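You operate a simulated robot arm through the tools that you are given. There is no shell and no other tool. Be economical: measure what you need, move in short steps, check, and stop when the job is done.

You run a simulated robot arm. Do the job below in one go: nothing can be reset, and whatever is moved stays where it is left.

JOB
Take the jug on the top of the filling bench and put it away on the shelf under the middle left bin. Then turn the yellow knob on the measuring box to 4 L. Then fetch the belt roll and set it in the left fl box. Then fetch the pail from the upper shelf of the green rack and set it on the shelf under the filling bench. The order counts. Set down upright: jug, pail.

It is judged by the outcome, as a careful person would: the job done as asked, and still so three seconds after it is handed in. It fails if anything else is knocked over, pushed out of place, dropped, spilled or broken.

ROBOT AND FRAMES
A 7-joint arm with a fingered hand on a trunk, on a base that drives. Base frame: it is fixed to the floor where the robot stands at the start and does not move with it; the origin is under the middle of the robot, x ahead of it, y to its left, z up; the surface under the hand at the start is at about z = 780. Readings come in mm, rad, newtons and seconds.
Its first joint turns from -2.601 to 2.601 rad. Places, roughly: belt roll (13x13x9 cm) [-5300, -2200, 100]; box (24x32 cm) [-4780, 960, 820]; jug [750, 250, 750]; pail (18x21x26 cm) [1900, -3900, 500]; shelf under the filling bench [500, 500, 200]; shelf under the middle left bin (20x34 cm) [-6280, -400, 200]; yellow knob on the measuring box [-3200, 1600, 1000]. Payload 3.5 kg.
The tool frame sits at the grasp point between the pads (the TCP): z along the fingers, y along the line on which they close. The tips reach 30 mm beyond it. Largest opening 104 mm; the body of the gripper starts 35 mm behind the TCP. The gripper is a hand of 4 fingers: y runs from the thumb to the fingers, the wrist lies at [-15, -110, -186] in the tool frame.
Orientation is that of the tool frame in the base frame, as a unit quaternion [w, x, y, z]. With the fingers straight down and the wrist toward the robot, the tool's x, y and z point along [0, 1, 0], [1, 0, 0] and [0, 0, -1] of the base frame.

CONTROLS
- The arm moves only by the tool move_arm. Its argument "increments" is one flat list of numbers, 6 for each row, row after row: the shift along the base's x, y, z in mm, then the turn, a rotation vector about the base's x, y, z in degrees. In form: [tx, ty, tz, rx, ry, rz, tx, ty, tz, rx, ry, rz, ...]. A call has 1 to 8 rows; each row is the pose to reach, as a shift and turn from the pose commanded when the call began. A row lasts 0.2 s, in which the tool goes at most 50 mm and 0.15 rad; a call with a longer step from one row to the next is refused whole. Where a pose cannot be reached the arm comes as near as it can. A force on the tool above 40 N (or 10 N above the force at the start of the call, whichever is more), or a blocked arm, ends the call early, and 0.2 s more pass. In this call time passes only in rows, and 0.2 s behind the last. The reply holds the time, the measured pose of the TCP, the force on the tool along the base axes, the opening and the grip force, in the units named above and with some noise, with the torque about the TCP (base axes, N m) and any sound that the robot's microphone picked up.
- Cameras (640 x 400 px; columns grow to the right, rows downward): "scene" is now at [34.5, 190.8, 1353.1]; the picture's right is [0.27, -0.96, 0.00], its down [-0.68, -0.19, -0.71] and it looks along [0.68, 0.19, -0.70] (base axes); focal length 250 px, centre (320, 200). "wrist" rides on the gripper at [61, -92, -130] in the tool frame; the picture's right is [-0.81, 0.28, -0.52], its down [-0.53, -0.71, 0.46] and it looks along [-0.24, 0.64, 0.72] (tool axes); focal length 275 px, centre (320, 200). There is no depth. A picture from a camera that has moved, and an enlarged one, comes with that camera's place and axes in the base frame and with its lens.
- get_image(camera): a new picture of that camera. The clock stands still meanwhile.
- move_column(by): slides the trunk up (or, below 0, down) by that many mm; the arm and the scene camera ride with it, the base frame stays. It gives what a move gives, with no picture.
- drive_base(legs): drives the robot by 1 to 6 legs, each [ahead, left, turn to the left] in mm, mm and rad, along the robot's own axes; the way and the turn of a leg run together, so that a leg with both is an arc; at most 1500 mm and 3.142 rad a leg. The arm and the cameras ride along, it lands a little off, and it stops where it bumps. It gives what a move gives.
- finger_targets(index, middle, ring, thumb_bend, thumb_turn): sets how far each is bent, from 0 (flat) to 1 (curled in); at 0.3 the hand is open as for a grip, at 0.7 the pads meet at the TCP. One left out holds its place. A second passes; each finger stops where it meets its share of the squeeze, and holds until it gets a number again. It is the only way to open and close the hand. It gives what a move gives, with no picture; readings hold the bend of each and the force on the fingers (four entries, about 0 where the hand has none), thumb and palm. thumb_turn goes from beside the hand (0) to across from the fingers (1), as for a grip.
- aim_head(pan, tilt): turns the head with the scene camera to pan (to the left, within 2.705 rad either way) and tilt (down, from -0.506 to 1.204), counted from straight ahead of the robot. It gives what a move gives.
- close_up(camera, box): a new picture of the part [left, top, right, bottom] of that camera's present view, enlarged. The clock stands still meanwhile.
- close_job(): hands the job in; it is judged then, once.

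Go step by step. Nothing tells you exact positions but the pictures and the camera data: compare them with the known pose of the tool, close in by small moves and look again before you grip or let go. The budget is 165 turns and 128 pictures, counting those below and the enlarged ones. Unless the task says otherwise, let go and move clear before handing in.

The tools are called as a command line: name --argument value ..., lists and objects as JSON in quotes. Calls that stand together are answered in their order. move_arm: Moves the arm, as the interface text tells. Its arguments: {"type":"object","properties":{"increments":{"type":"array","items":{"type":"number"}}},"required":["increments"]} The other tools are called the same way: move_column (by) slides the trunk up or down; finger_targets (index, middle, ring, thumb_bend, thumb_turn) moves the fingers one by one; drive_base (legs) drives the base; aim_head (pan, tilt) turns the head that bears the scene camera; get_image (camera) takes a picture; close_up (camera, box) takes an enlarged picture of a part of a camera's view; close_job () hands the job in.

At the start:

```text
time_s: 0.0
ee_pos: [457.4, 636.8, 1111.2]
tool_rot: [-0.001, 0.707, 0.707, 0.0]
force: [0.4, -0.1, 0.6]
ft_torque: [0.01, 0.0, -0.02]
width: 103.2
gripper_force: 0.1
shape: jaw
bend: [0.3, 0.3, 0.3, 0.3, 0.98]
finger forces: [0.1, 0.0, 0.0, 0.1, 0.1, 0.1]
trunk travel left (down, up): [-400.0, 310.0]
robot x, y, heading: [-1.9, -0.7, -0.001]
head pan, tilt: [0.271, 0.782]
```

scene: 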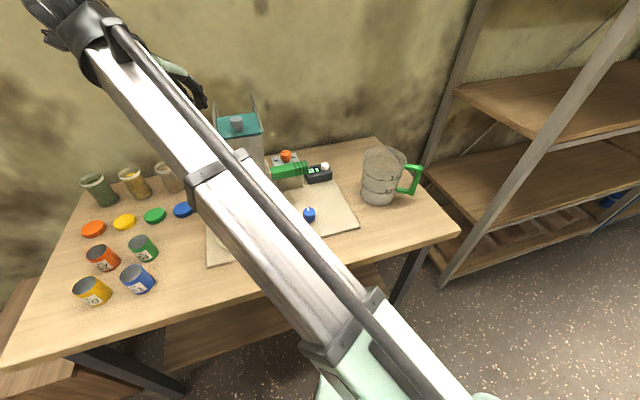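
wrist: 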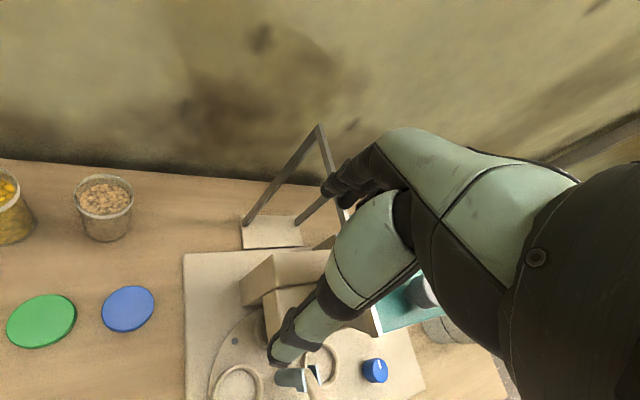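

I see the filling bench with the jug at its right, green handle toward the right. I look closer at it first.

close_up --camera "scene" --box '[320, 120, 480, 220]'

aim_head --pan -1.2 --tilt 0.3

get_image --camera "scene"

aim_head --pan -2.5 --tilt 0.3

get_image --camera "scene"

aim_head --pan 2.6 --tilt 0.3

get_image --camera "scene"

```text
4.00 times, centred on (400, 170) of scene
camera zoom: at [34.5, 190.8, 1353.1], right [0.27, -0.96, 0.0], down [-0.68, -0.19, -0.71], along [0.68, 0.19, -0.7], focal length 999 px, centre (0, 320)
```

zoom: 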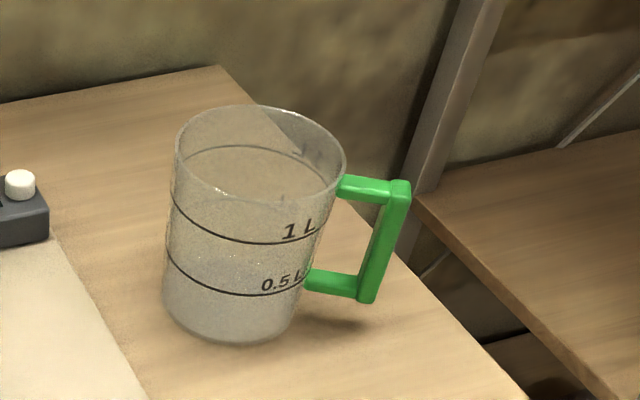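

```text
time_s: 1.6
ee_pos: [457.3, 637.1, 1111.4]
tool_rot: [0.001, 0.707, 0.707, 0.0]
force: [0.3, -0.2, -0.1]
ft_torque: [0.01, 0.01, -0.01]
width: 103.6
gripper_force: 0.0
shape: jaw
bend: [0.3, 0.3, 0.3, 0.3, 0.98]
finger forces: [0.0, 0.1, 0.0, 0.0, 0.0, 0.1]
trunk travel left (down, up): [-400.0, 310.0]
robot x, y, heading: [0.0, -0.5, 0.001]
head pan, tilt: [-1.201, 0.3]
```

```text
124 pictures are left
camera scene: at [-10.1, 82.1, 1396.1], right [-0.93, -0.36, 0.0], down [-0.11, 0.28, -0.96], along [0.35, -0.89, -0.3], focal length 250 px, centre (320, 200)
```

scene: 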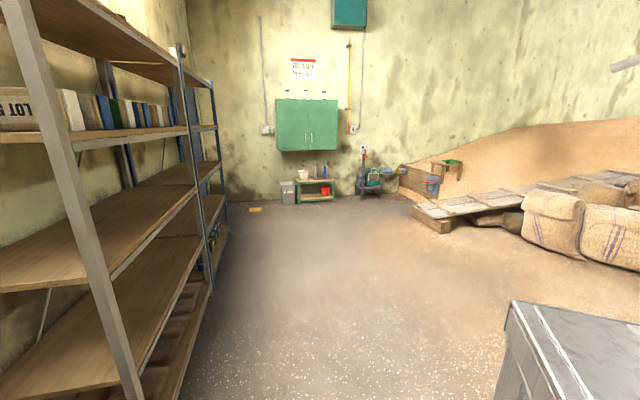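

```text
time_s: 3.0
ee_pos: [456.9, 636.7, 1111.2]
tool_rot: [0.0, 0.707, 0.708, 0.0]
force: [0.4, 0.2, 0.2]
ft_torque: [0.0, 0.01, -0.01]
width: 103.8
gripper_force: 0.0
shape: jaw
bend: [0.3, 0.3, 0.3, 0.3, 0.98]
finger forces: [0.0, 0.1, 0.0, 0.0, 0.1, 0.1]
trunk travel left (down, up): [-400.0, 310.0]
robot x, y, heading: [-1.1, 0.0, 0.003]
head pan, tilt: [-2.499, 0.3]
```

```text
123 pictures are left
camera scene: at [-118.7, 113.1, 1396.1], right [-0.6, 0.8, 0.0], down [0.24, 0.18, -0.96], along [-0.76, -0.57, -0.3], focal length 250 px, centre (320, 200)
```

scene: 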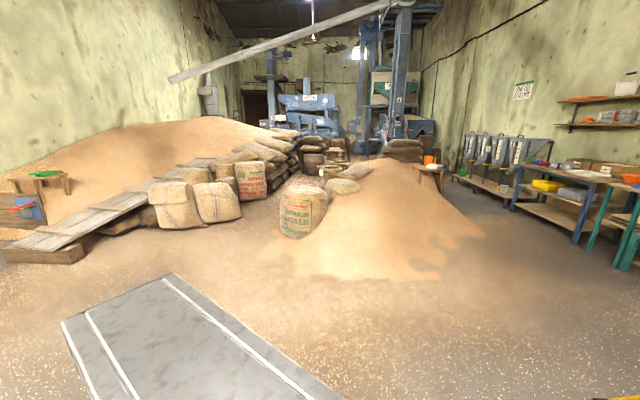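

```text
time_s: 7.0
ee_pos: [457.6, 636.5, 1109.7]
tool_rot: [0.0, 0.707, 0.707, 0.0]
force: [-0.4, -0.2, -0.6]
ft_torque: [0.0, 0.02, 0.01]
width: 103.5
gripper_force: 0.1
shape: jaw
bend: [0.3, 0.3, 0.3, 0.3, 0.98]
finger forces: [0.1, 0.1, 0.0, 0.1, 0.0, 0.0]
trunk travel left (down, up): [-400.0, 310.0]
robot x, y, heading: [-0.5, -1.2, -0.002]
head pan, tilt: [2.601, 0.3]
```

```text
122 pictures are left
camera scene: at [-124.0, 217.2, 1396.1], right [0.52, 0.86, 0.0], down [0.25, -0.15, -0.96], along [-0.82, 0.49, -0.3], focal length 250 px, centre (320, 200)
```

scene: 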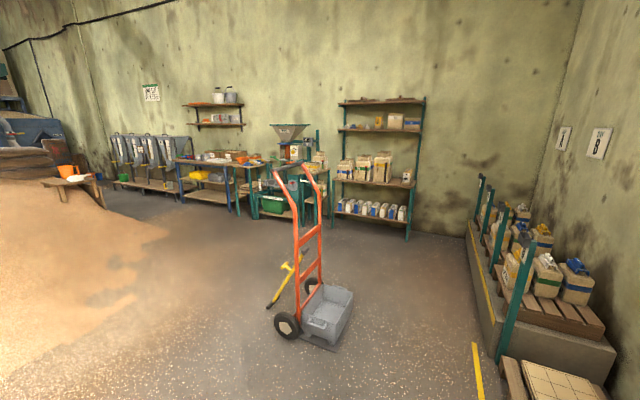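

The jug stands near [668, 168], handle pointing to -y, its vertical bar near [670, 68, 862]. I will turn the hand to point along +y and come in from the right.

move_arm --increments '[0, -45, 0, 5.6, 0, 0, 0, -90, 0, 11.2, 0, 0, 0, -135, 0, 16.8, 0, 0, 0, -180, 0, 22.4, 0, 0, 0, -225, 0, 28, 0, 0, 0, -270, 0, 33.6, 0, 0, 0, -315, 0, 39.2, 0, 0, 0, -360, 0, 45, 0, 0]'

move_arm --increments '[0, -45, 0, 5.6, 0, 0, 0, -90, 0, 11.2, 0, 0, 0, -135, 0, 16.8, 0, 0, 0, -180, 0, 22.4, 0, 0, 10, -225, 0, 28, 0, 0, 20, -270, 0, 33.6, 0, 0, 30, -315, 0, 39.2, 0, 0, 40, -350, 0, 45, 0, 0]'

aim_head --pan 0.0 --tilt 0.7

get_image --camera "scene"

get_image --camera "wrist"

```text
time_s: 8.8
ee_pos: [455.2, 277.5, 1110.4]
tool_rot: [-0.271, 0.653, 0.653, 0.272]
force: [0.4, 0.4, 0.4]
ft_torque: [-0.01, 0.03, -0.01]
width: 103.9
gripper_force: 0.0
shape: jaw
bend: [0.3, 0.3, 0.3, 0.3, 0.98]
finger forces: [0.0, 0.0, 0.1, 0.0, 0.0, 0.1]
trunk travel left (down, up): [-400.0, 310.0]
robot x, y, heading: [0.1, 0.0, -0.003]
head pan, tilt: [2.601, 0.3]
```

```text
time_s: 10.7
ee_pos: [495.6, -71.6, 1110.6]
tool_rot: [-0.5, 0.499, 0.5, 0.502]
force: [-0.3, -0.6, 0.2]
ft_torque: [0.01, -0.01, -0.01]
width: 103.8
gripper_force: 0.1
shape: jaw
bend: [0.3, 0.3, 0.3, 0.3, 0.98]
finger forces: [0.0, 0.0, 0.0, 0.0, 0.0, 0.1]
out of reach, approached as far as the arm can: row 3, 4
trunk travel left (down, up): [-400.0, 310.0]
robot x, y, heading: [0.4, -0.3, 0.002]
head pan, tilt: [2.601, 0.3]
```

```text
time_s: 13.0
ee_pos: [495.7, -71.1, 1111.5]
tool_rot: [-0.5, 0.5, 0.5, 0.5]
force: [-0.4, 0.6, 0.2]
ft_torque: [0.02, -0.01, -0.02]
width: 103.5
gripper_force: 0.1
shape: jaw
bend: [0.3, 0.3, 0.3, 0.3, 0.98]
finger forces: [0.0, 0.1, 0.0, 0.1, 0.1, 0.1]
trunk travel left (down, up): [-400.0, 310.0]
robot x, y, heading: [-1.2, -0.8, 0.003]
head pan, tilt: [0.0, 0.7]
```

```text
121 pictures are left
camera scene: at [41.0, 169.0, 1360.0], right [0.0, -1.0, 0.0], down [-0.64, 0.0, -0.77], along [0.77, 0.0, -0.64], focal length 250 px, centre (320, 200)
```

scene: 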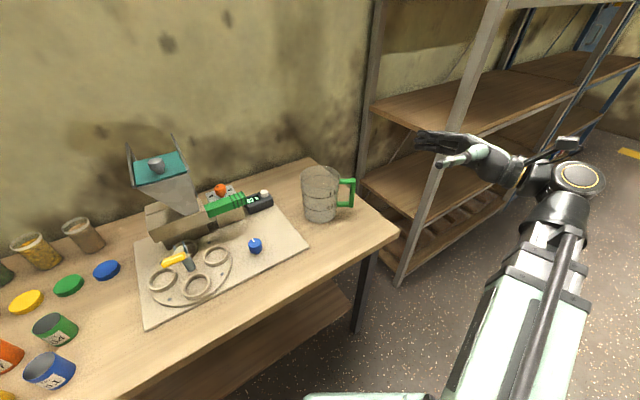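

```text
120 pictures are left
camera wrist: at [401.7, -202.8, 1171.8], right [0.28, -0.52, -0.81], down [-0.71, 0.46, -0.53], along [0.64, 0.72, -0.24], focal length 275 px, centre (320, 200)
```

wrist: 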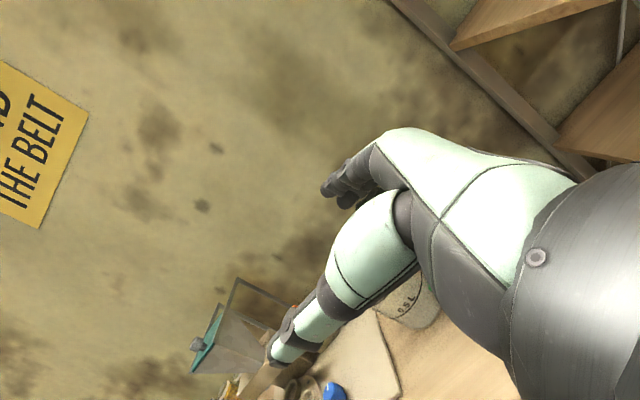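

The jug handle bar checks out near [672, 70, 867]. I bring the hand level with it, standing off to the right.

move_arm --increments '[30, 0, -20, 0, 0, 0, 60, 0, -40, 0, 0, 0, 90, 0, -70, 0, 0, 0, 120, 0, -100, 0, 0, 0, 145, 0, -135, 0, 0, 0, 165, 0, -175, 0, 0, 0, 178, 0, -215, 0, 0, 0, 178, 0, -244, 0, 0, 0]'

get_image --camera "scene"

get_image --camera "wrist"

```text
time_s: 14.8
ee_pos: [676.9, -72.8, 865.0]
tool_rot: [-0.5, 0.501, 0.5, 0.499]
force: [0.4, -0.1, 0.1]
ft_torque: [0.01, 0.01, 0.0]
width: 103.5
gripper_force: 0.1
shape: jaw
bend: [0.3, 0.3, 0.3, 0.3, 0.98]
finger forces: [0.0, 0.1, 0.0, 0.1, 0.0, 0.0]
trunk travel left (down, up): [-400.0, 310.0]
robot x, y, heading: [0.2, 1.8, 0.001]
head pan, tilt: [0.0, 0.7]
```

```text
119 pictures are left
camera scene: at [41.1, 169.0, 1360.0], right [0.0, -1.0, 0.0], down [-0.64, 0.0, -0.76], along [0.76, 0.0, -0.64], focal length 250 px, centre (320, 200)
```

scene: 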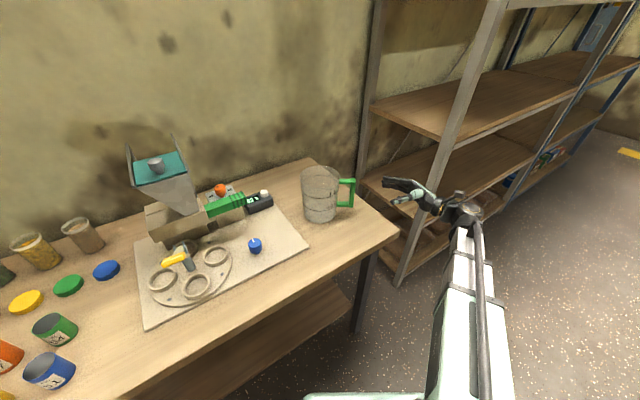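

```text
118 pictures are left
camera wrist: at [582.2, -202.7, 925.5], right [0.28, -0.52, -0.81], down [-0.71, 0.46, -0.53], along [0.64, 0.72, -0.24], focal length 275 px, centre (320, 200)
```

wrist: 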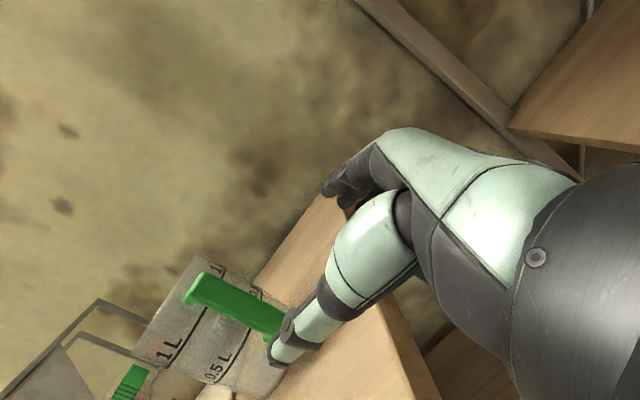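

I check the bar's place more exactly with enlarged views.

close_up --camera "scene" --box '[290, 150, 450, 250]'

close_up --camera "wrist" --box '[120, 220, 376, 380]'

```text
4.00 times, centred on (370, 200) of scene
camera zoom: at [41.1, 169.0, 1360.0], right [0.0, -1.0, 0.0], down [-0.64, 0.0, -0.76], along [0.76, 0.0, -0.64], focal length 999 px, centre (120, 200)
```

zoom: 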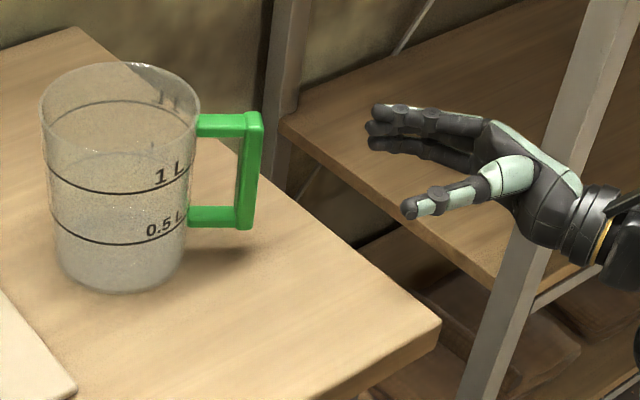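

```text
2.50 times, centred on (248, 300) of wrist
camera zoom: at [582.2, -202.7, 925.5], right [0.28, -0.52, -0.81], down [-0.71, 0.46, -0.53], along [0.64, 0.72, -0.24], focal length 688 px, centre (500, -50)
```

zoom: 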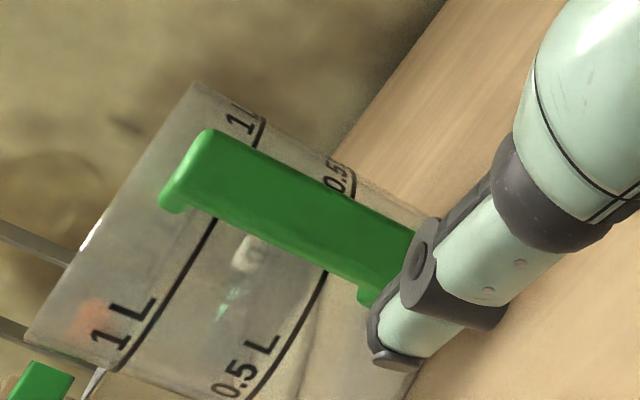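

The wrist and scene views disagree on the bar's x by about 15 mm, so I go to the middle, advance part of the way and look again.

move_arm --increments '[-12, 30, 0, 0, 0, 0, -12, 60, 0, 0, 0, 0, -12, 95, 0, 0, 0, 0]'

close_up --camera "scene" --box '[290, 150, 450, 250]'

close_up --camera "wrist" --box '[120, 100, 440, 300]'

```text
time_s: 15.6
ee_pos: [662.4, 23.2, 866.0]
tool_rot: [-0.499, 0.501, 0.499, 0.501]
force: [0.6, 0.6, 0.3]
ft_torque: [0.04, -0.02, 0.03]
width: 103.8
gripper_force: 0.1
shape: jaw
bend: [0.3, 0.3, 0.3, 0.3, 0.98]
finger forces: [0.0, 0.1, 0.0, 0.0, 0.1, 0.0]
trunk travel left (down, up): [-400.0, 310.0]
robot x, y, heading: [-0.6, 1.3, -0.001]
head pan, tilt: [0.0, 0.7]
```

```text
4.00 times, centred on (370, 200) of scene
camera zoom: at [41.1, 168.9, 1360.0], right [0.0, -1.0, 0.0], down [-0.64, 0.0, -0.76], along [0.76, 0.0, -0.64], focal length 999 px, centre (120, 200)
```

zoom: 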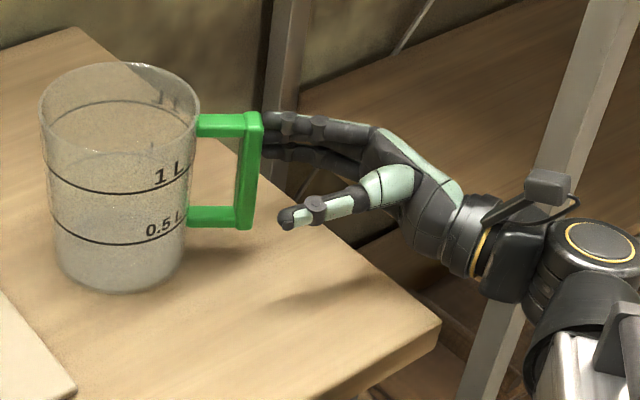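

```text
2.00 times, centred on (280, 200) of wrist
camera zoom: at [567.5, -107.4, 927.8], right [0.27, -0.52, -0.81], down [-0.71, 0.46, -0.53], along [0.65, 0.72, -0.24], focal length 551 px, centre (400, 200)
```

zoom: 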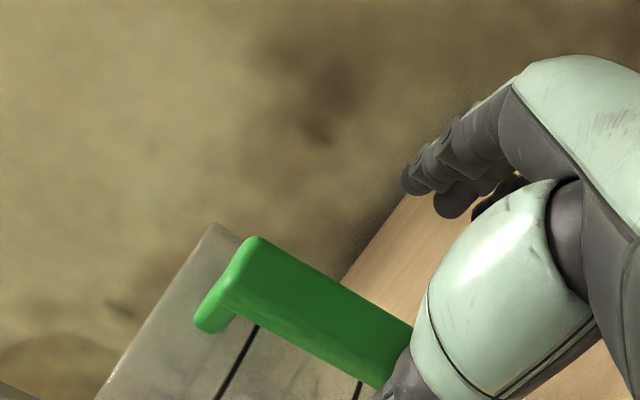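

The bar lies between thumb and fingers, centre near [653, 67, 872]. I advance the last 43 mm and close gently.

move_arm --increments '[-7, 10, 6, 0, 0, 0, -7, 27, 6, 0, 0, 0, -7, 42, 6, 0, 0, 0]'

close_up --camera "scene" --box '[290, 150, 450, 250]'

close_up --camera "wrist" --box '[120, 100, 440, 300]'

```text
time_s: 16.4
ee_pos: [654.9, 65.2, 873.2]
tool_rot: [-0.5, 0.5, 0.5, 0.5]
force: [1.1, -0.3, -0.1]
ft_torque: [-0.01, -0.03, 0.02]
width: 103.9
gripper_force: 0.0
shape: jaw
bend: [0.3, 0.3, 0.3, 0.3, 0.98]
finger forces: [0.0, 0.0, 0.1, 0.0, 0.1, 0.0]
trunk travel left (down, up): [-400.0, 310.0]
robot x, y, heading: [0.7, -1.6, 0.001]
head pan, tilt: [0.0, 0.7]
```

```text
4.00 times, centred on (370, 200) of scene
camera zoom: at [41.0, 169.0, 1360.0], right [0.0, -1.0, 0.0], down [-0.64, 0.0, -0.76], along [0.76, 0.0, -0.64], focal length 999 px, centre (120, 200)
```

zoom: 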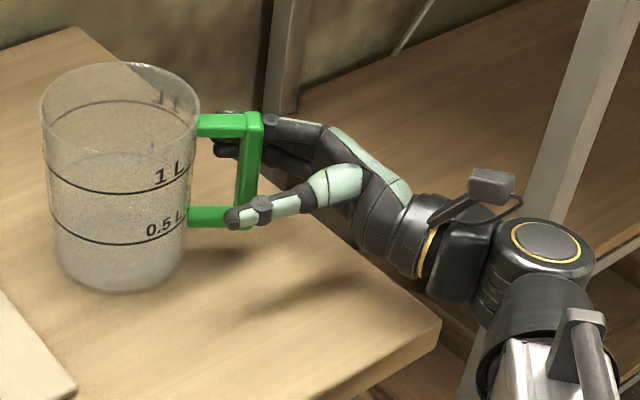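

```text
2.00 times, centred on (280, 200) of wrist
camera zoom: at [561.1, -65.9, 933.8], right [0.28, -0.52, -0.81], down [-0.71, 0.46, -0.53], along [0.64, 0.72, -0.24], focal length 551 px, centre (400, 200)
```

zoom: 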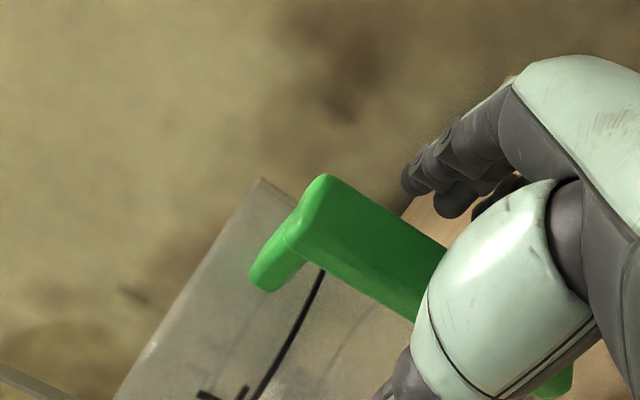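

The bar passes right through the grasp point. I close the fingers.

finger_targets --index 0.7 --middle 0.7 --ring 0.7 --thumb_bend 0.7

close_up --camera "scene" --box '[290, 150, 450, 250]'

```text
time_s: 17.4
ee_pos: [654.8, 64.5, 873.0]
tool_rot: [-0.5, 0.501, 0.5, 0.5]
force: [-0.2, 1.1, 0.0]
ft_torque: [0.0, -0.05, 0.01]
width: 11.2
gripper_force: 4.4
shape: fingers
bend: [0.67, 0.7, 0.68, 0.66, 0.97]
finger forces: [3.4, 0.0, 1.3, 0.1, 4.5, 0.0]
trunk travel left (down, up): [-400.0, 310.0]
robot x, y, heading: [-0.7, -1.0, -0.002]
head pan, tilt: [0.0, 0.7]
```

```text
4.00 times, centred on (370, 200) of scene
camera zoom: at [41.0, 169.1, 1360.0], right [0.0, -1.0, 0.0], down [-0.64, 0.0, -0.76], along [0.76, 0.0, -0.64], focal length 999 px, centre (120, 200)
```

zoom: 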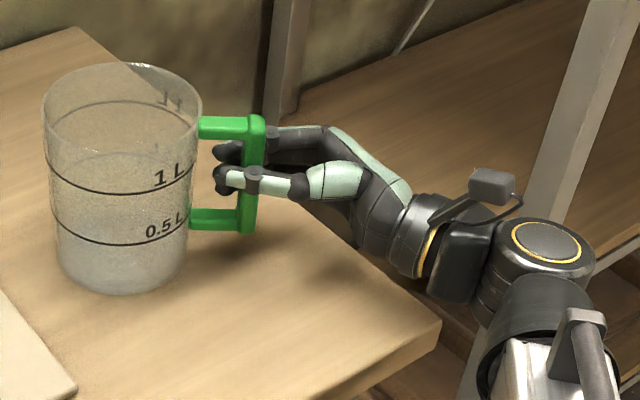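

The handle is held. I tighten the squeeze and lift a little to check.

finger_targets --index 0.9 --middle 0.9 --ring 0.9 --thumb_bend 0.9

move_arm --increments '[0, 0, 10, 0, 0, 0, 0, 0, 25, 0, 0, 0, 0, 0, 40, 0, 0, 0, 0, 0, 60, 0, 0, 0]'

close_up --camera "scene" --box '[290, 130, 450, 230]'

```text
time_s: 18.4
ee_pos: [654.6, 64.8, 872.3]
tool_rot: [-0.499, 0.5, 0.5, 0.5]
force: [-1.7, 2.1, 5.4]
ft_torque: [0.48, -0.19, 0.19]
width: 0.0
gripper_force: 11.1
shape: fingers
bend: [0.8, 0.89, 0.85, 0.8, 0.94]
finger forces: [3.6, 5.9, 13.0, 0.1, 0.0, 0.0]
trunk travel left (down, up): [-400.0, 310.0]
robot x, y, heading: [1.4, 0.2, 0.004]
head pan, tilt: [0.0, 0.7]
```

```text
time_s: 19.4
ee_pos: [656.8, 63.9, 933.5]
tool_rot: [0.5, -0.5, -0.5, -0.5]
force: [0.2, -0.6, -1.4]
ft_torque: [0.06, -0.02, 0.0]
width: 0.0
gripper_force: 1.0
shape: fingers
bend: [0.8, 0.9, 0.88, 0.8, 0.94]
finger forces: [0.0, 1.4, 0.1, 0.0, 0.1, 0.0]
trunk travel left (down, up): [-400.0, 310.0]
robot x, y, heading: [-0.2, 1.6, 0.001]
head pan, tilt: [0.0, 0.7]
```

```text
4.00 times, centred on (370, 180) of scene
camera zoom: at [41.1, 169.0, 1360.0], right [0.0, -1.0, 0.0], down [-0.64, 0.0, -0.76], along [0.76, 0.0, -0.64], focal length 999 px, centre (120, 280)
```

zoom: 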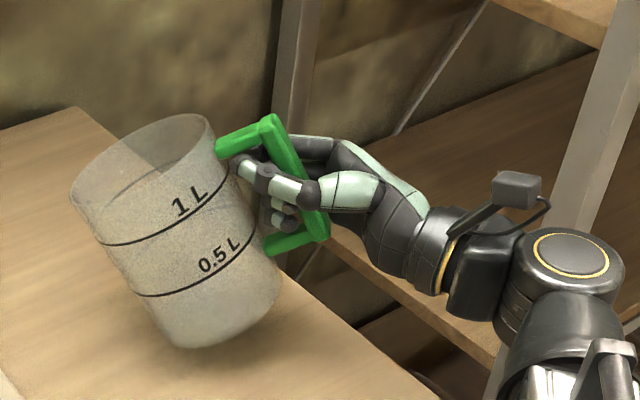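

The jug came up but tilts, because the fingers pinch on its tilt axis. I set it back down and will regrip deeper, the bar nearer the palm.

move_arm --increments '[0, 0, -15, 0, 0, 0, 0, 0, -30, 0, 0, 0, 0, 0, -42, 0, 0, 0, 0, 0, -52, 0, 0, 0, 0, 0, -60, 0, 0, 0]'

close_up --camera "scene" --box '[290, 150, 450, 250]'

```text
time_s: 20.6
ee_pos: [656.2, 63.6, 873.0]
tool_rot: [-0.5, 0.499, 0.5, 0.501]
force: [-0.8, -0.5, 1.9]
ft_torque: [0.28, -0.14, 0.1]
width: 0.0
gripper_force: 5.0
shape: fingers
bend: [0.81, 0.9, 0.87, 0.83, 0.93]
finger forces: [0.1, 2.9, 7.1, 0.1, 0.0, 0.1]
trunk travel left (down, up): [-400.0, 310.0]
robot x, y, heading: [-0.5, -2.3, 0.004]
head pan, tilt: [0.0, 0.7]
```

```text
4.00 times, centred on (370, 200) of scene
camera zoom: at [40.7, 169.0, 1360.0], right [0.0, -1.0, 0.0], down [-0.64, 0.0, -0.77], along [0.77, 0.0, -0.64], focal length 999 px, centre (120, 200)
```

zoom: 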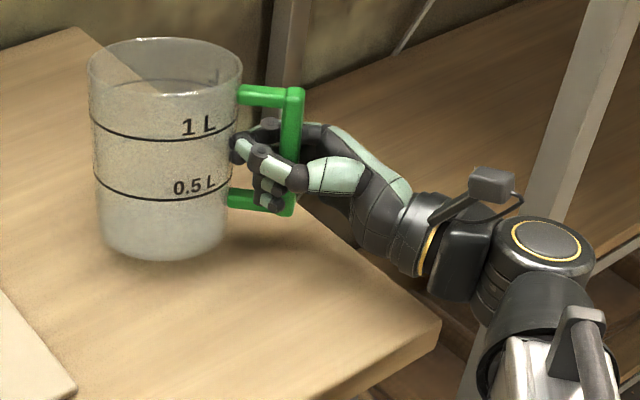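

The jug has shifted in the hand. I look from the wrist too before regripping.

get_image --camera "wrist"

aim_head --pan -0.4 --tilt 0.75

close_up --camera "scene" --box '[160, 110, 360, 235]'

```text
108 pictures are left
camera wrist: at [562.5, -66.5, 933.8], right [0.28, -0.52, -0.81], down [-0.71, 0.46, -0.53], along [0.64, 0.72, -0.24], focal length 275 px, centre (320, 200)
```

wrist: 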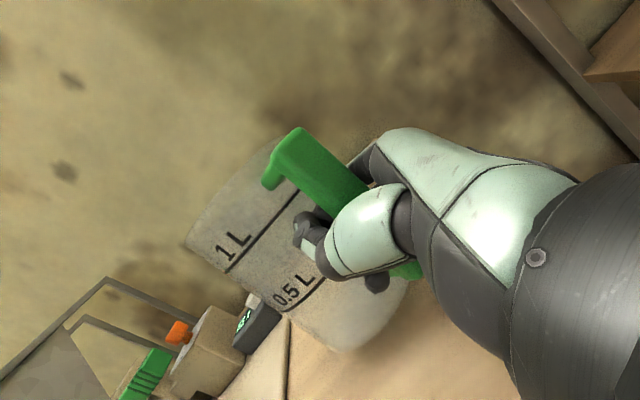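

```text
time_s: 21.4
ee_pos: [657.2, 64.2, 873.6]
tool_rot: [-0.499, 0.5, 0.501, 0.5]
force: [-0.2, 0.7, 1.2]
ft_torque: [0.22, -0.13, 0.07]
width: 0.0
gripper_force: 5.1
shape: fingers
bend: [0.81, 0.9, 0.87, 0.83, 0.93]
finger forces: [0.2, 3.1, 6.9, 0.1, 0.0, 0.0]
trunk travel left (down, up): [-400.0, 310.0]
robot x, y, heading: [-1.4, -3.6, 0.003]
head pan, tilt: [-0.4, 0.75]
```

```text
3.20 times, centred on (260, 172) of scene
camera zoom: at [32.3, 136.9, 1355.8], right [-0.39, -0.92, 0.0], down [-0.63, 0.26, -0.73], along [0.67, -0.28, -0.68], focal length 799 px, centre (512, 288)
```

zoom: 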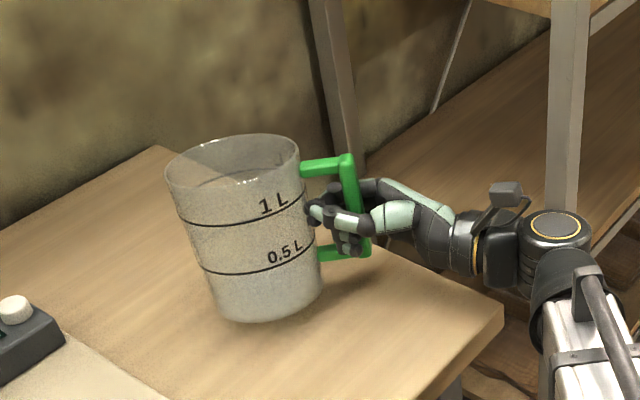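

The bar now lies close to the palm with fingers wrapped round it, jug on the bench. I tighten into a full wrap and test a small lift.

finger_targets --index 1.0 --middle 1.0 --ring 1.0 --thumb_bend 1.0

move_arm --increments '[0, 0, 10, 0, 0, 0, 0, 0, 20, 0, 0, 0, 0, 0, 35, 0, 0, 0]'

close_up --camera "scene" --box '[160, 110, 360, 235]'

```text
time_s: 22.4
ee_pos: [657.7, 63.6, 873.5]
tool_rot: [-0.5, 0.5, 0.5, 0.5]
force: [0.3, 0.7, -0.6]
ft_torque: [0.01, 0.0, -0.01]
width: 0.0
gripper_force: 13.6
shape: fingers
bend: [0.91, 0.94, 0.92, 0.93, 0.93]
finger forces: [0.0, 14.7, 11.1, 0.0, 1.7, 0.0]
trunk travel left (down, up): [-400.0, 310.0]
robot x, y, heading: [0.1, -1.4, 0.0]
head pan, tilt: [-0.4, 0.75]
```

```text
time_s: 23.2
ee_pos: [656.5, 64.0, 909.9]
tool_rot: [-0.5, 0.501, 0.5, 0.5]
force: [0.5, 0.7, -1.6]
ft_torque: [-0.08, -0.01, -0.01]
width: 0.4
gripper_force: 13.4
shape: fingers
bend: [0.91, 0.94, 0.92, 0.93, 0.92]
finger forces: [0.0, 15.2, 8.6, 0.0, 2.8, 0.0]
trunk travel left (down, up): [-400.0, 310.0]
robot x, y, heading: [-0.4, 0.7, 0.0]
head pan, tilt: [-0.4, 0.75]
```

```text
3.20 times, centred on (260, 172) of scene
camera zoom: at [32.6, 136.8, 1355.7], right [-0.39, -0.92, 0.0], down [-0.63, 0.27, -0.73], along [0.67, -0.28, -0.68], focal length 799 px, centre (512, 288)
```

zoom: 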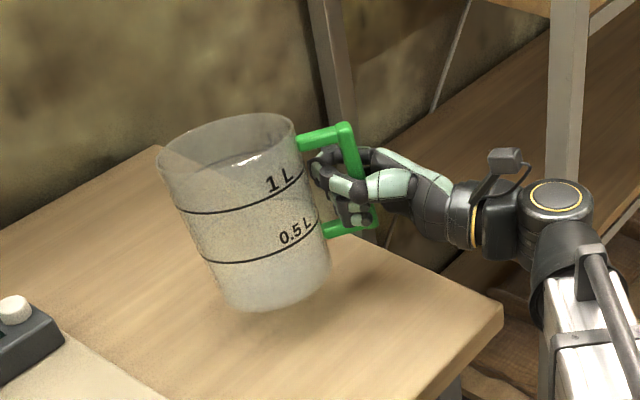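

The wrap grip holds well at about 13 N with only a slight tilt. I raise the jug clear and draw it back before driving.

move_arm --increments '[0, 0, 40, 1, 0, 0, 0, 0, 80, 3, 0, 0, 0, -10, 110, 5, 0, 0, -30, -20, 130, 7, 0, 0, -60, -40, 140, 8, 0, 0, -90, -60, 140, 8, 0, 0, -120, -70, 140, 8, 0, 0, -140, -80, 140, 8, 0, 0]'

drive_base --legs '[[-700, 0, 0]]'

get_image --camera "scene"

```text
time_s: 25.1
ee_pos: [514.8, -16.0, 1048.6]
tool_rot: [0.534, -0.464, -0.464, -0.533]
force: [0.0, 0.9, -1.5]
ft_torque: [-0.08, 0.0, 0.0]
width: 0.0
gripper_force: 8.1
shape: fingers
bend: [0.91, 0.95, 0.92, 0.93, 0.93]
finger forces: [0.0, 10.8, 1.3, 0.0, 3.4, 0.0]
trunk travel left (down, up): [-400.0, 310.0]
robot x, y, heading: [-0.4, 0.1, -0.001]
head pan, tilt: [-0.4, 0.75]
```

```text
time_s: 28.9
ee_pos: [-186.3, -13.4, 1048.5]
tool_rot: [0.536, -0.462, -0.465, -0.532]
force: [0.4, -0.1, -1.8]
ft_torque: [-0.04, -0.02, -0.01]
width: 0.2
gripper_force: 3.3
shape: fingers
bend: [0.92, 0.95, 0.92, 0.93, 0.93]
finger forces: [0.0, 1.7, 0.0, 0.0, 2.2, 2.4]
trunk travel left (down, up): [-400.0, 310.0]
robot x, y, heading: [-704.7, -5.5, 0.01]
head pan, tilt: [-0.4, 0.75]
```

```text
105 pictures are left
camera scene: at [-671.9, 134.4, 1355.8], right [-0.38, -0.92, 0.0], down [-0.63, 0.26, -0.73], along [0.68, -0.28, -0.68], focal length 250 px, centre (320, 200)
```

scene: 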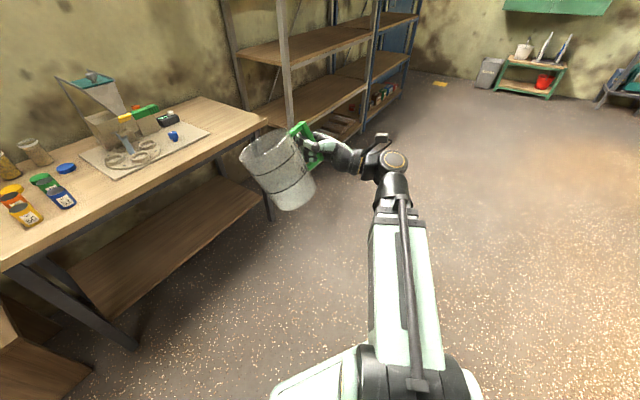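

The jug hangs safely hooked by its handle. I turn around to the left and drive toward the other side, then look ahead.

drive_base --legs '[[0, 0, 1.57], [0, 0, 1.57], [900, 0, 0]]'

aim_head --pan 0.0 --tilt 0.35

get_image --camera "scene"

```text
time_s: 41.3
ee_pos: [-2129.0, 23.5, 1048.6]
tool_rot: [0.537, 0.461, -0.466, 0.531]
force: [-0.1, -0.4, -1.0]
ft_torque: [0.07, 0.04, -0.03]
width: 0.0
gripper_force: 2.7
shape: fingers
bend: [0.92, 0.95, 0.92, 0.93, 0.93]
finger forces: [0.0, 1.5, 0.0, 0.0, 2.2, 2.2]
trunk travel left (down, up): [-400.0, 310.0]
robot x, y, heading: [-1613.7, 3.8, 3.132]
head pan, tilt: [-0.4, 0.75]
```

```text
time_s: 42.2
ee_pos: [-2129.4, 24.9, 1047.2]
tool_rot: [0.536, 0.461, -0.467, 0.531]
force: [-0.8, 0.3, -1.7]
ft_torque: [0.08, 0.02, -0.04]
width: 0.0
gripper_force: 3.6
shape: fingers
bend: [0.92, 0.95, 0.92, 0.93, 0.93]
finger forces: [0.1, 1.5, 0.0, 0.0, 2.1, 2.1]
trunk travel left (down, up): [-400.0, 310.0]
robot x, y, heading: [-1612.1, 6.2, 3.133]
head pan, tilt: [0.0, 0.351]
```

```text
104 pictures are left
camera scene: at [-1661.2, -167.1, 1391.3], right [0.01, 1.0, 0.0], down [0.34, 0.0, -0.94], along [-0.94, 0.01, -0.34], focal length 250 px, centre (320, 200)
```

scene: 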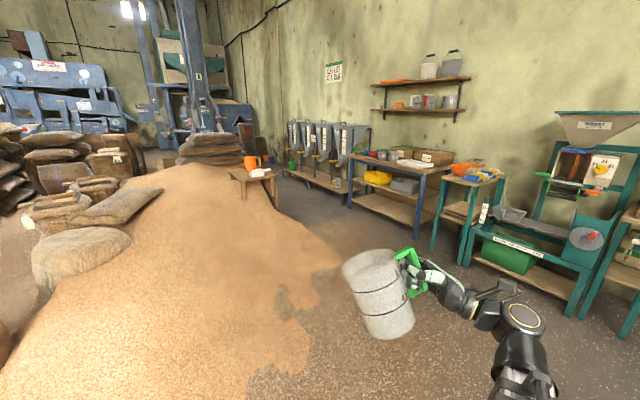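

The bins stand along a wall running obliquely, with a corridor between the grain heap and benches. I drive to its entrance and look again.

drive_base --legs '[[1280, -650, 0.45]]'

aim_head --pan 0.0 --tilt 0.5

get_image --camera "scene"

```text
time_s: 49.3
ee_pos: [-3463.7, 124.9, 1047.1]
tool_rot: [0.393, 0.56, -0.341, 0.644]
force: [0.1, 0.0, -1.7]
ft_torque: [0.05, 0.03, 0.0]
width: 0.0
gripper_force: 2.9
shape: fingers
bend: [0.92, 0.95, 0.92, 0.93, 0.93]
finger forces: [0.0, 1.4, 0.0, 0.1, 2.3, 2.1]
trunk travel left (down, up): [-400.0, 310.0]
robot x, y, heading: [-3001.4, 343.7, -2.665]
head pan, tilt: [0.0, 0.351]
```

```text
time_s: 50.0
ee_pos: [-3464.4, 124.0, 1048.6]
tool_rot: [0.394, 0.56, -0.342, 0.644]
force: [0.1, -0.5, -3.0]
ft_torque: [0.04, 0.07, 0.01]
width: 0.0
gripper_force: 3.0
shape: fingers
bend: [0.92, 0.95, 0.92, 0.93, 0.93]
finger forces: [0.0, 1.5, 0.0, 0.0, 2.3, 2.0]
trunk travel left (down, up): [-400.0, 310.0]
robot x, y, heading: [-3000.1, 346.7, -2.666]
head pan, tilt: [0.0, 0.499]
```

```text
103 pictures are left
camera scene: at [-2959.7, 173.9, 1377.8], right [-0.46, 0.89, 0.0], down [0.43, 0.22, -0.88], along [-0.78, -0.4, -0.48], focal length 250 px, centre (320, 200)
```

scene: 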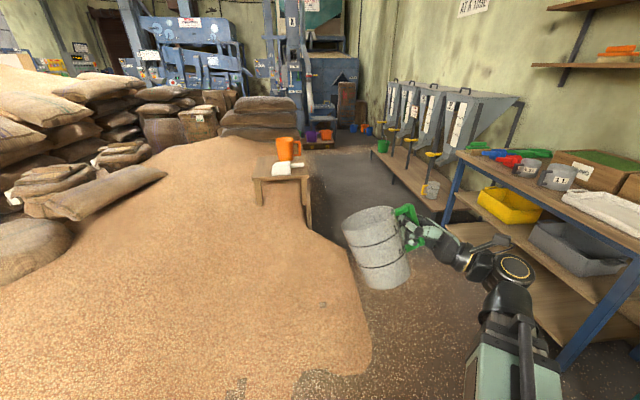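

My heading now parallels the wall; the corridor between heap edge and benches is about 950 mm. I sidestep to its middle and move along it.

drive_base --legs '[[0, -560, 0], [1000, 0, 0]]'

aim_head --pan 0.0 --tilt 0.6

get_image --camera "scene"

```text
time_s: 58.0
ee_pos: [-4611.1, 173.5, 1047.7]
tool_rot: [0.395, 0.559, -0.343, 0.643]
force: [0.4, -0.3, -0.7]
ft_torque: [0.04, 0.04, 0.01]
width: 0.1
gripper_force: 3.0
shape: fingers
bend: [0.92, 0.95, 0.92, 0.93, 0.93]
finger forces: [0.0, 1.5, 0.1, 0.1, 2.1, 2.1]
trunk travel left (down, up): [-400.0, 310.0]
robot x, y, heading: [-4143.8, 395.3, -2.67]
head pan, tilt: [0.0, 0.499]
```

```text
time_s: 58.7
ee_pos: [-4611.8, 173.6, 1047.3]
tool_rot: [0.395, 0.559, -0.343, 0.643]
force: [0.5, -0.4, -1.9]
ft_torque: [0.0, 0.04, -0.01]
width: 0.0
gripper_force: 2.7
shape: fingers
bend: [0.92, 0.95, 0.92, 0.93, 0.93]
finger forces: [0.0, 1.6, 0.1, 0.1, 2.3, 2.1]
trunk travel left (down, up): [-400.0, 310.0]
robot x, y, heading: [-4142.6, 394.0, -2.669]
head pan, tilt: [0.0, 0.6]
```

```text
102 pictures are left
camera scene: at [-4103.9, 220.9, 1368.7], right [-0.45, 0.89, 0.0], down [0.5, 0.26, -0.83], along [-0.74, -0.37, -0.56], focal length 250 px, centre (320, 200)
```

scene: 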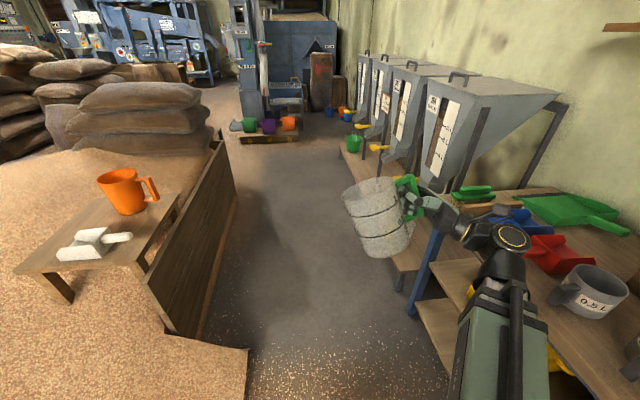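

I see the four hoppers ahead with their low shelf, and a board fence on the left. I drive down the middle to stand before the second hopper from the far (left) end, and turn to face it.

drive_base --legs '[[700, 80, 0], [1000, 350, 0]]'

aim_head --pan -0.8 --tilt 0.6

get_image --camera "scene"

```text
time_s: 66.0
ee_pos: [-5737.6, -750.5, 1047.3]
tool_rot: [0.396, 0.558, -0.345, 0.642]
force: [0.5, -0.3, -1.1]
ft_torque: [0.01, 0.04, -0.01]
width: 0.0
gripper_force: 2.5
shape: fingers
bend: [0.92, 0.95, 0.92, 0.94, 0.93]
finger forces: [0.0, 0.9, 0.0, 0.1, 2.3, 2.3]
trunk travel left (down, up): [-400.0, 310.0]
robot x, y, heading: [-5272.7, -528.4, -2.674]
head pan, tilt: [0.0, 0.6]
stopped in leg 2: the robot was blocked; the commanded pose is now the measured one
```

```text
time_s: 67.2
ee_pos: [-5738.1, -750.0, 1046.9]
tool_rot: [0.396, 0.558, -0.344, 0.642]
force: [-0.1, 0.1, -1.7]
ft_torque: [0.02, 0.07, 0.01]
width: 0.0
gripper_force: 2.9
shape: fingers
bend: [0.92, 0.95, 0.92, 0.94, 0.93]
finger forces: [0.0, 0.9, 0.0, 0.1, 2.4, 2.2]
trunk travel left (down, up): [-400.0, 310.0]
robot x, y, heading: [-5271.0, -530.6, -2.676]
head pan, tilt: [-0.799, 0.6]
```

```text
101 pictures are left
camera scene: at [-5235.3, -636.2, 1368.6], right [0.33, 0.95, 0.0], down [0.53, -0.18, -0.83], along [-0.78, 0.27, -0.56], focal length 250 px, centre (320, 200)
```

scene: 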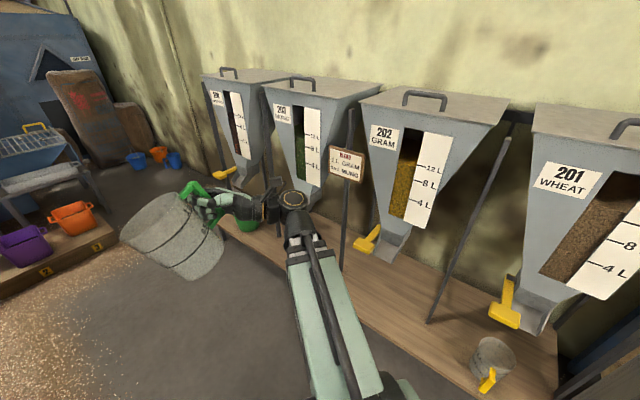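

The base bumped something; I look to the left and down to find out what.

aim_head --pan 1.3 --tilt 1.0

get_image --camera "scene"

aim_head --pan 0.3 --tilt 0.9

get_image --camera "scene"

```text
time_s: 69.2
ee_pos: [-5737.3, -750.9, 1047.6]
tool_rot: [0.396, 0.558, -0.345, 0.642]
force: [0.7, 0.3, -1.4]
ft_torque: [-0.01, 0.09, -0.02]
width: 0.0
gripper_force: 2.7
shape: fingers
bend: [0.92, 0.95, 0.92, 0.94, 0.93]
finger forces: [0.0, 0.9, 0.0, 0.0, 2.4, 2.3]
trunk travel left (down, up): [-400.0, 310.0]
robot x, y, heading: [-5272.0, -531.5, -2.678]
head pan, tilt: [1.3, 1.0]
```

```text
100 pictures are left
camera scene: at [-5138.2, -733.4, 1336.6], right [-0.98, -0.19, 0.0], down [-0.16, 0.83, -0.54], along [0.1, -0.53, -0.84], focal length 250 px, centre (320, 200)
```

scene: 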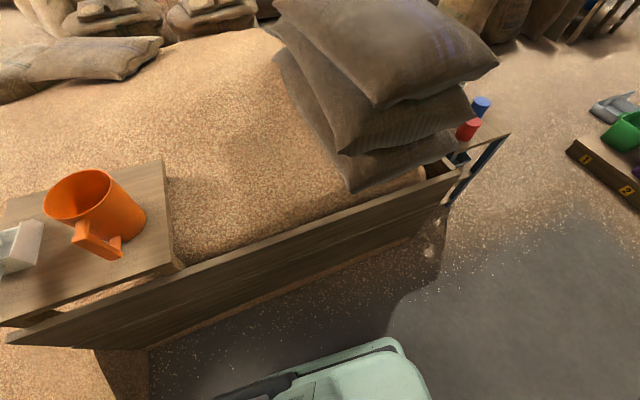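

```text
time_s: 70.5
ee_pos: [-5737.5, -749.0, 1048.2]
tool_rot: [0.396, 0.559, -0.344, 0.643]
force: [0.2, -0.1, -1.6]
ft_torque: [0.02, 0.03, 0.02]
width: 0.1
gripper_force: 2.6
shape: fingers
bend: [0.92, 0.95, 0.92, 0.94, 0.93]
finger forces: [0.0, 0.8, 0.0, 0.0, 2.4, 2.2]
trunk travel left (down, up): [-400.0, 310.0]
robot x, y, heading: [-5273.5, -532.3, -2.68]
head pan, tilt: [0.3, 0.901]
```

```text
99 pictures are left
camera scene: at [-5206.1, -717.4, 1343.8], right [-0.69, 0.72, 0.0], down [0.56, 0.54, -0.62], along [-0.45, -0.43, -0.78], focal length 250 px, centre (320, 200)
```

scene: 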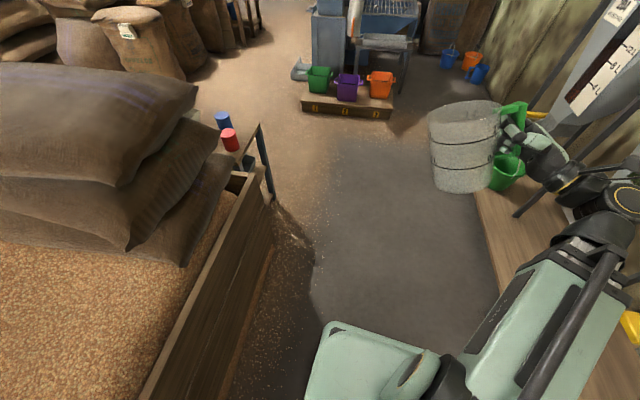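

Nothing is plainly touching from here. I try a short straight move ahead to learn which side is blocked.

drive_base --legs '[[80, 0, 0]]'

aim_head --pan -1.4 --tilt 1.0

get_image --camera "scene"

```text
time_s: 71.5
ee_pos: [-5808.4, -785.5, 1047.0]
tool_rot: [0.395, 0.558, -0.344, 0.643]
force: [0.4, 0.0, -1.5]
ft_torque: [0.06, 0.08, 0.01]
width: 0.0
gripper_force: 2.9
shape: fingers
bend: [0.92, 0.95, 0.92, 0.94, 0.93]
finger forces: [0.1, 1.0, 0.0, 0.1, 2.4, 2.2]
trunk travel left (down, up): [-400.0, 310.0]
robot x, y, heading: [-5343.0, -566.8, -2.679]
head pan, tilt: [0.3, 0.901]
```

```text
time_s: 73.2
ee_pos: [-5810.2, -788.2, 1048.4]
tool_rot: [0.397, 0.558, -0.344, 0.642]
force: [-0.3, 0.1, -1.6]
ft_torque: [0.02, 0.08, -0.04]
width: 0.0
gripper_force: 2.5
shape: fingers
bend: [0.92, 0.95, 0.92, 0.94, 0.93]
finger forces: [0.1, 0.9, 0.0, 0.0, 2.5, 2.2]
trunk travel left (down, up): [-400.0, 310.0]
robot x, y, heading: [-5341.3, -566.4, -2.674]
head pan, tilt: [-1.4, 1.0]
```

```text
98 pictures are left
camera scene: at [-5265.0, -645.2, 1336.6], right [0.8, 0.6, 0.0], down [0.5, -0.68, -0.54], along [-0.32, 0.43, -0.84], focal length 250 px, centre (320, 200)
```

scene: 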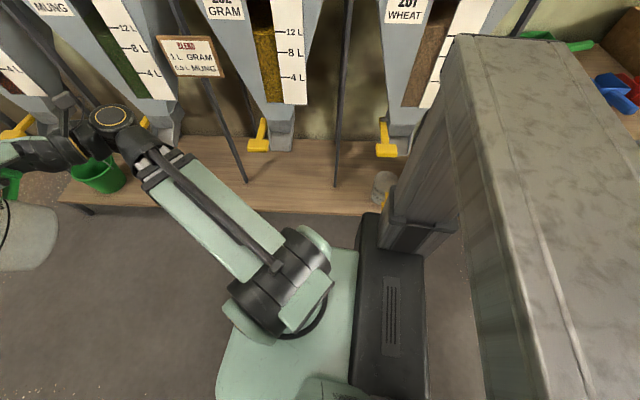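

The base's right flank runs close to the hopper shelf. I go on ahead and gradually further from the shelf, then will turn where the fence ends.

drive_base --legs '[[0, 60, 0], [350, 60, 0], [350, 120, 0]]'

aim_head --pan 1.3 --tilt 0.9

get_image --camera "scene"

```text
time_s: 78.1
ee_pos: [-6331.0, -1312.6, 1047.3]
tool_rot: [0.397, 0.557, -0.346, 0.642]
force: [0.5, -0.3, -1.8]
ft_torque: [0.05, 0.04, 0.02]
width: 0.0
gripper_force: 2.7
shape: fingers
bend: [0.92, 0.95, 0.92, 0.94, 0.93]
finger forces: [0.0, 1.1, 0.0, 0.1, 2.5, 2.2]
trunk travel left (down, up): [-400.0, 310.0]
robot x, y, heading: [-5860.9, -1094.9, -2.679]
head pan, tilt: [-1.4, 1.0]
```

```text
time_s: 80.5
ee_pos: [-6330.6, -1312.5, 1047.5]
tool_rot: [0.398, 0.558, -0.345, 0.641]
force: [0.5, -0.1, -1.8]
ft_torque: [-0.01, 0.07, 0.02]
width: 0.1
gripper_force: 2.9
shape: fingers
bend: [0.92, 0.95, 0.92, 0.94, 0.93]
finger forces: [0.0, 1.1, 0.1, 0.0, 2.5, 2.1]
trunk travel left (down, up): [-400.0, 310.0]
robot x, y, heading: [-5858.7, -1097.8, -2.677]
head pan, tilt: [1.3, 0.901]
```

```text
97 pictures are left
camera scene: at [-5729.7, -1304.7, 1343.9], right [-0.98, -0.19, 0.0], down [-0.15, 0.77, -0.62], along [0.12, -0.61, -0.78], focal length 250 px, centre (320, 200)
```

scene: 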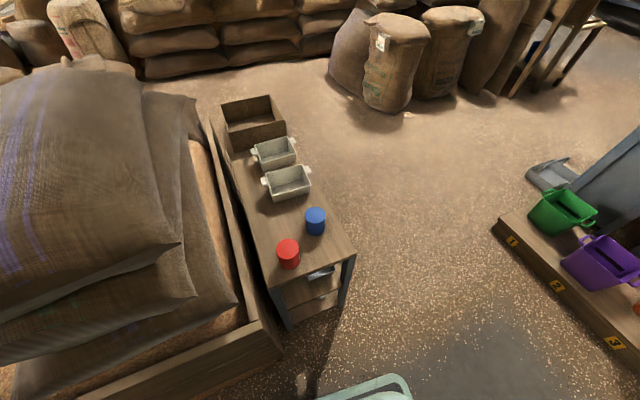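

There is open floor behind me here. I turn the hand to point forward, in free space, then turn the robot to face the hoppers.

move_arm --increments '[-20, 2, 0, 0, 0, -8, -40, 4, 0, 0, 0, -16, -60, 6, 0, 0, 0, -24, -80, 8, 0, 0, 0, -32, -100, 10, 0, 0, 0, -40, -120, 12, 0, 0, 0, -48, -140, 15, 0, 0, 0, -56, -154, 18, 0, 0, 0, -64]'

move_arm --increments '[0, 0, 0, 0, 0, -8, 0, 0, 0, 0, 0, -16, 0, 0, 0, 0, 0, -26]'

drive_base --legs '[[0, 0, -1.42]]'

aim_head --pan 0.0 --tilt 0.8

get_image --camera "scene"

```text
time_s: 82.3
ee_pos: [-6487.5, -1295.1, 1047.8]
tool_rot: [0.665, 0.302, -0.586, 0.351]
force: [-0.4, 0.1, -2.0]
ft_torque: [0.07, 0.0, 0.01]
width: 0.2
gripper_force: 3.0
shape: fingers
bend: [0.92, 0.95, 0.92, 0.94, 0.93]
finger forces: [0.1, 1.5, 0.1, 0.0, 2.6, 2.0]
out of reach, approached as far as the arm can: row 2, 3, 4, 5, 6, 7, 8
trunk travel left (down, up): [-400.0, 310.0]
robot x, y, heading: [-5863.2, -1095.6, -2.688]
head pan, tilt: [1.3, 0.901]
```

```text
refused: row 3 steps farther than a row can; nothing moved
```

```text
time_s: 86.2
ee_pos: [-6145.8, -504.6, 1047.0]
tool_rot: [0.731, -0.157, -0.641, -0.172]
force: [-0.1, 0.0, -1.7]
ft_torque: [0.03, -0.08, 0.0]
width: 0.0
gripper_force: 3.1
shape: fingers
bend: [0.92, 0.95, 0.92, 0.94, 0.93]
finger forces: [0.0, 1.4, 0.0, 0.0, 2.7, 1.9]
trunk travel left (down, up): [-400.0, 310.0]
robot x, y, heading: [-5865.6, -1098.3, 2.176]
head pan, tilt: [1.3, 0.901]
```

```text
time_s: 87.6
ee_pos: [-6145.6, -505.0, 1046.6]
tool_rot: [0.732, -0.156, -0.641, -0.171]
force: [0.3, -0.6, -2.3]
ft_torque: [0.02, -0.11, 0.02]
width: 0.1
gripper_force: 3.1
shape: fingers
bend: [0.92, 0.95, 0.92, 0.94, 0.93]
finger forces: [0.0, 1.4, 0.0, 0.1, 2.7, 1.8]
trunk travel left (down, up): [-400.0, 310.0]
robot x, y, heading: [-5857.1, -1094.5, 2.171]
head pan, tilt: [0.0, 0.799]
```

```text
96 pictures are left
camera scene: at [-6020.3, -1165.1, 1351.8], right [0.82, 0.57, 0.0], down [0.41, -0.59, -0.7], along [-0.4, 0.57, -0.72], focal length 250 px, centre (320, 200)
```

scene: 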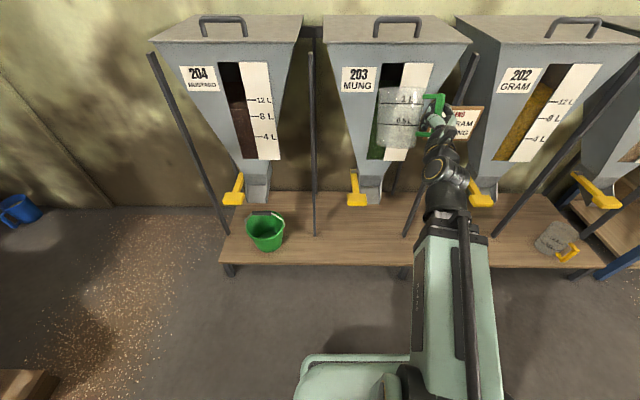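

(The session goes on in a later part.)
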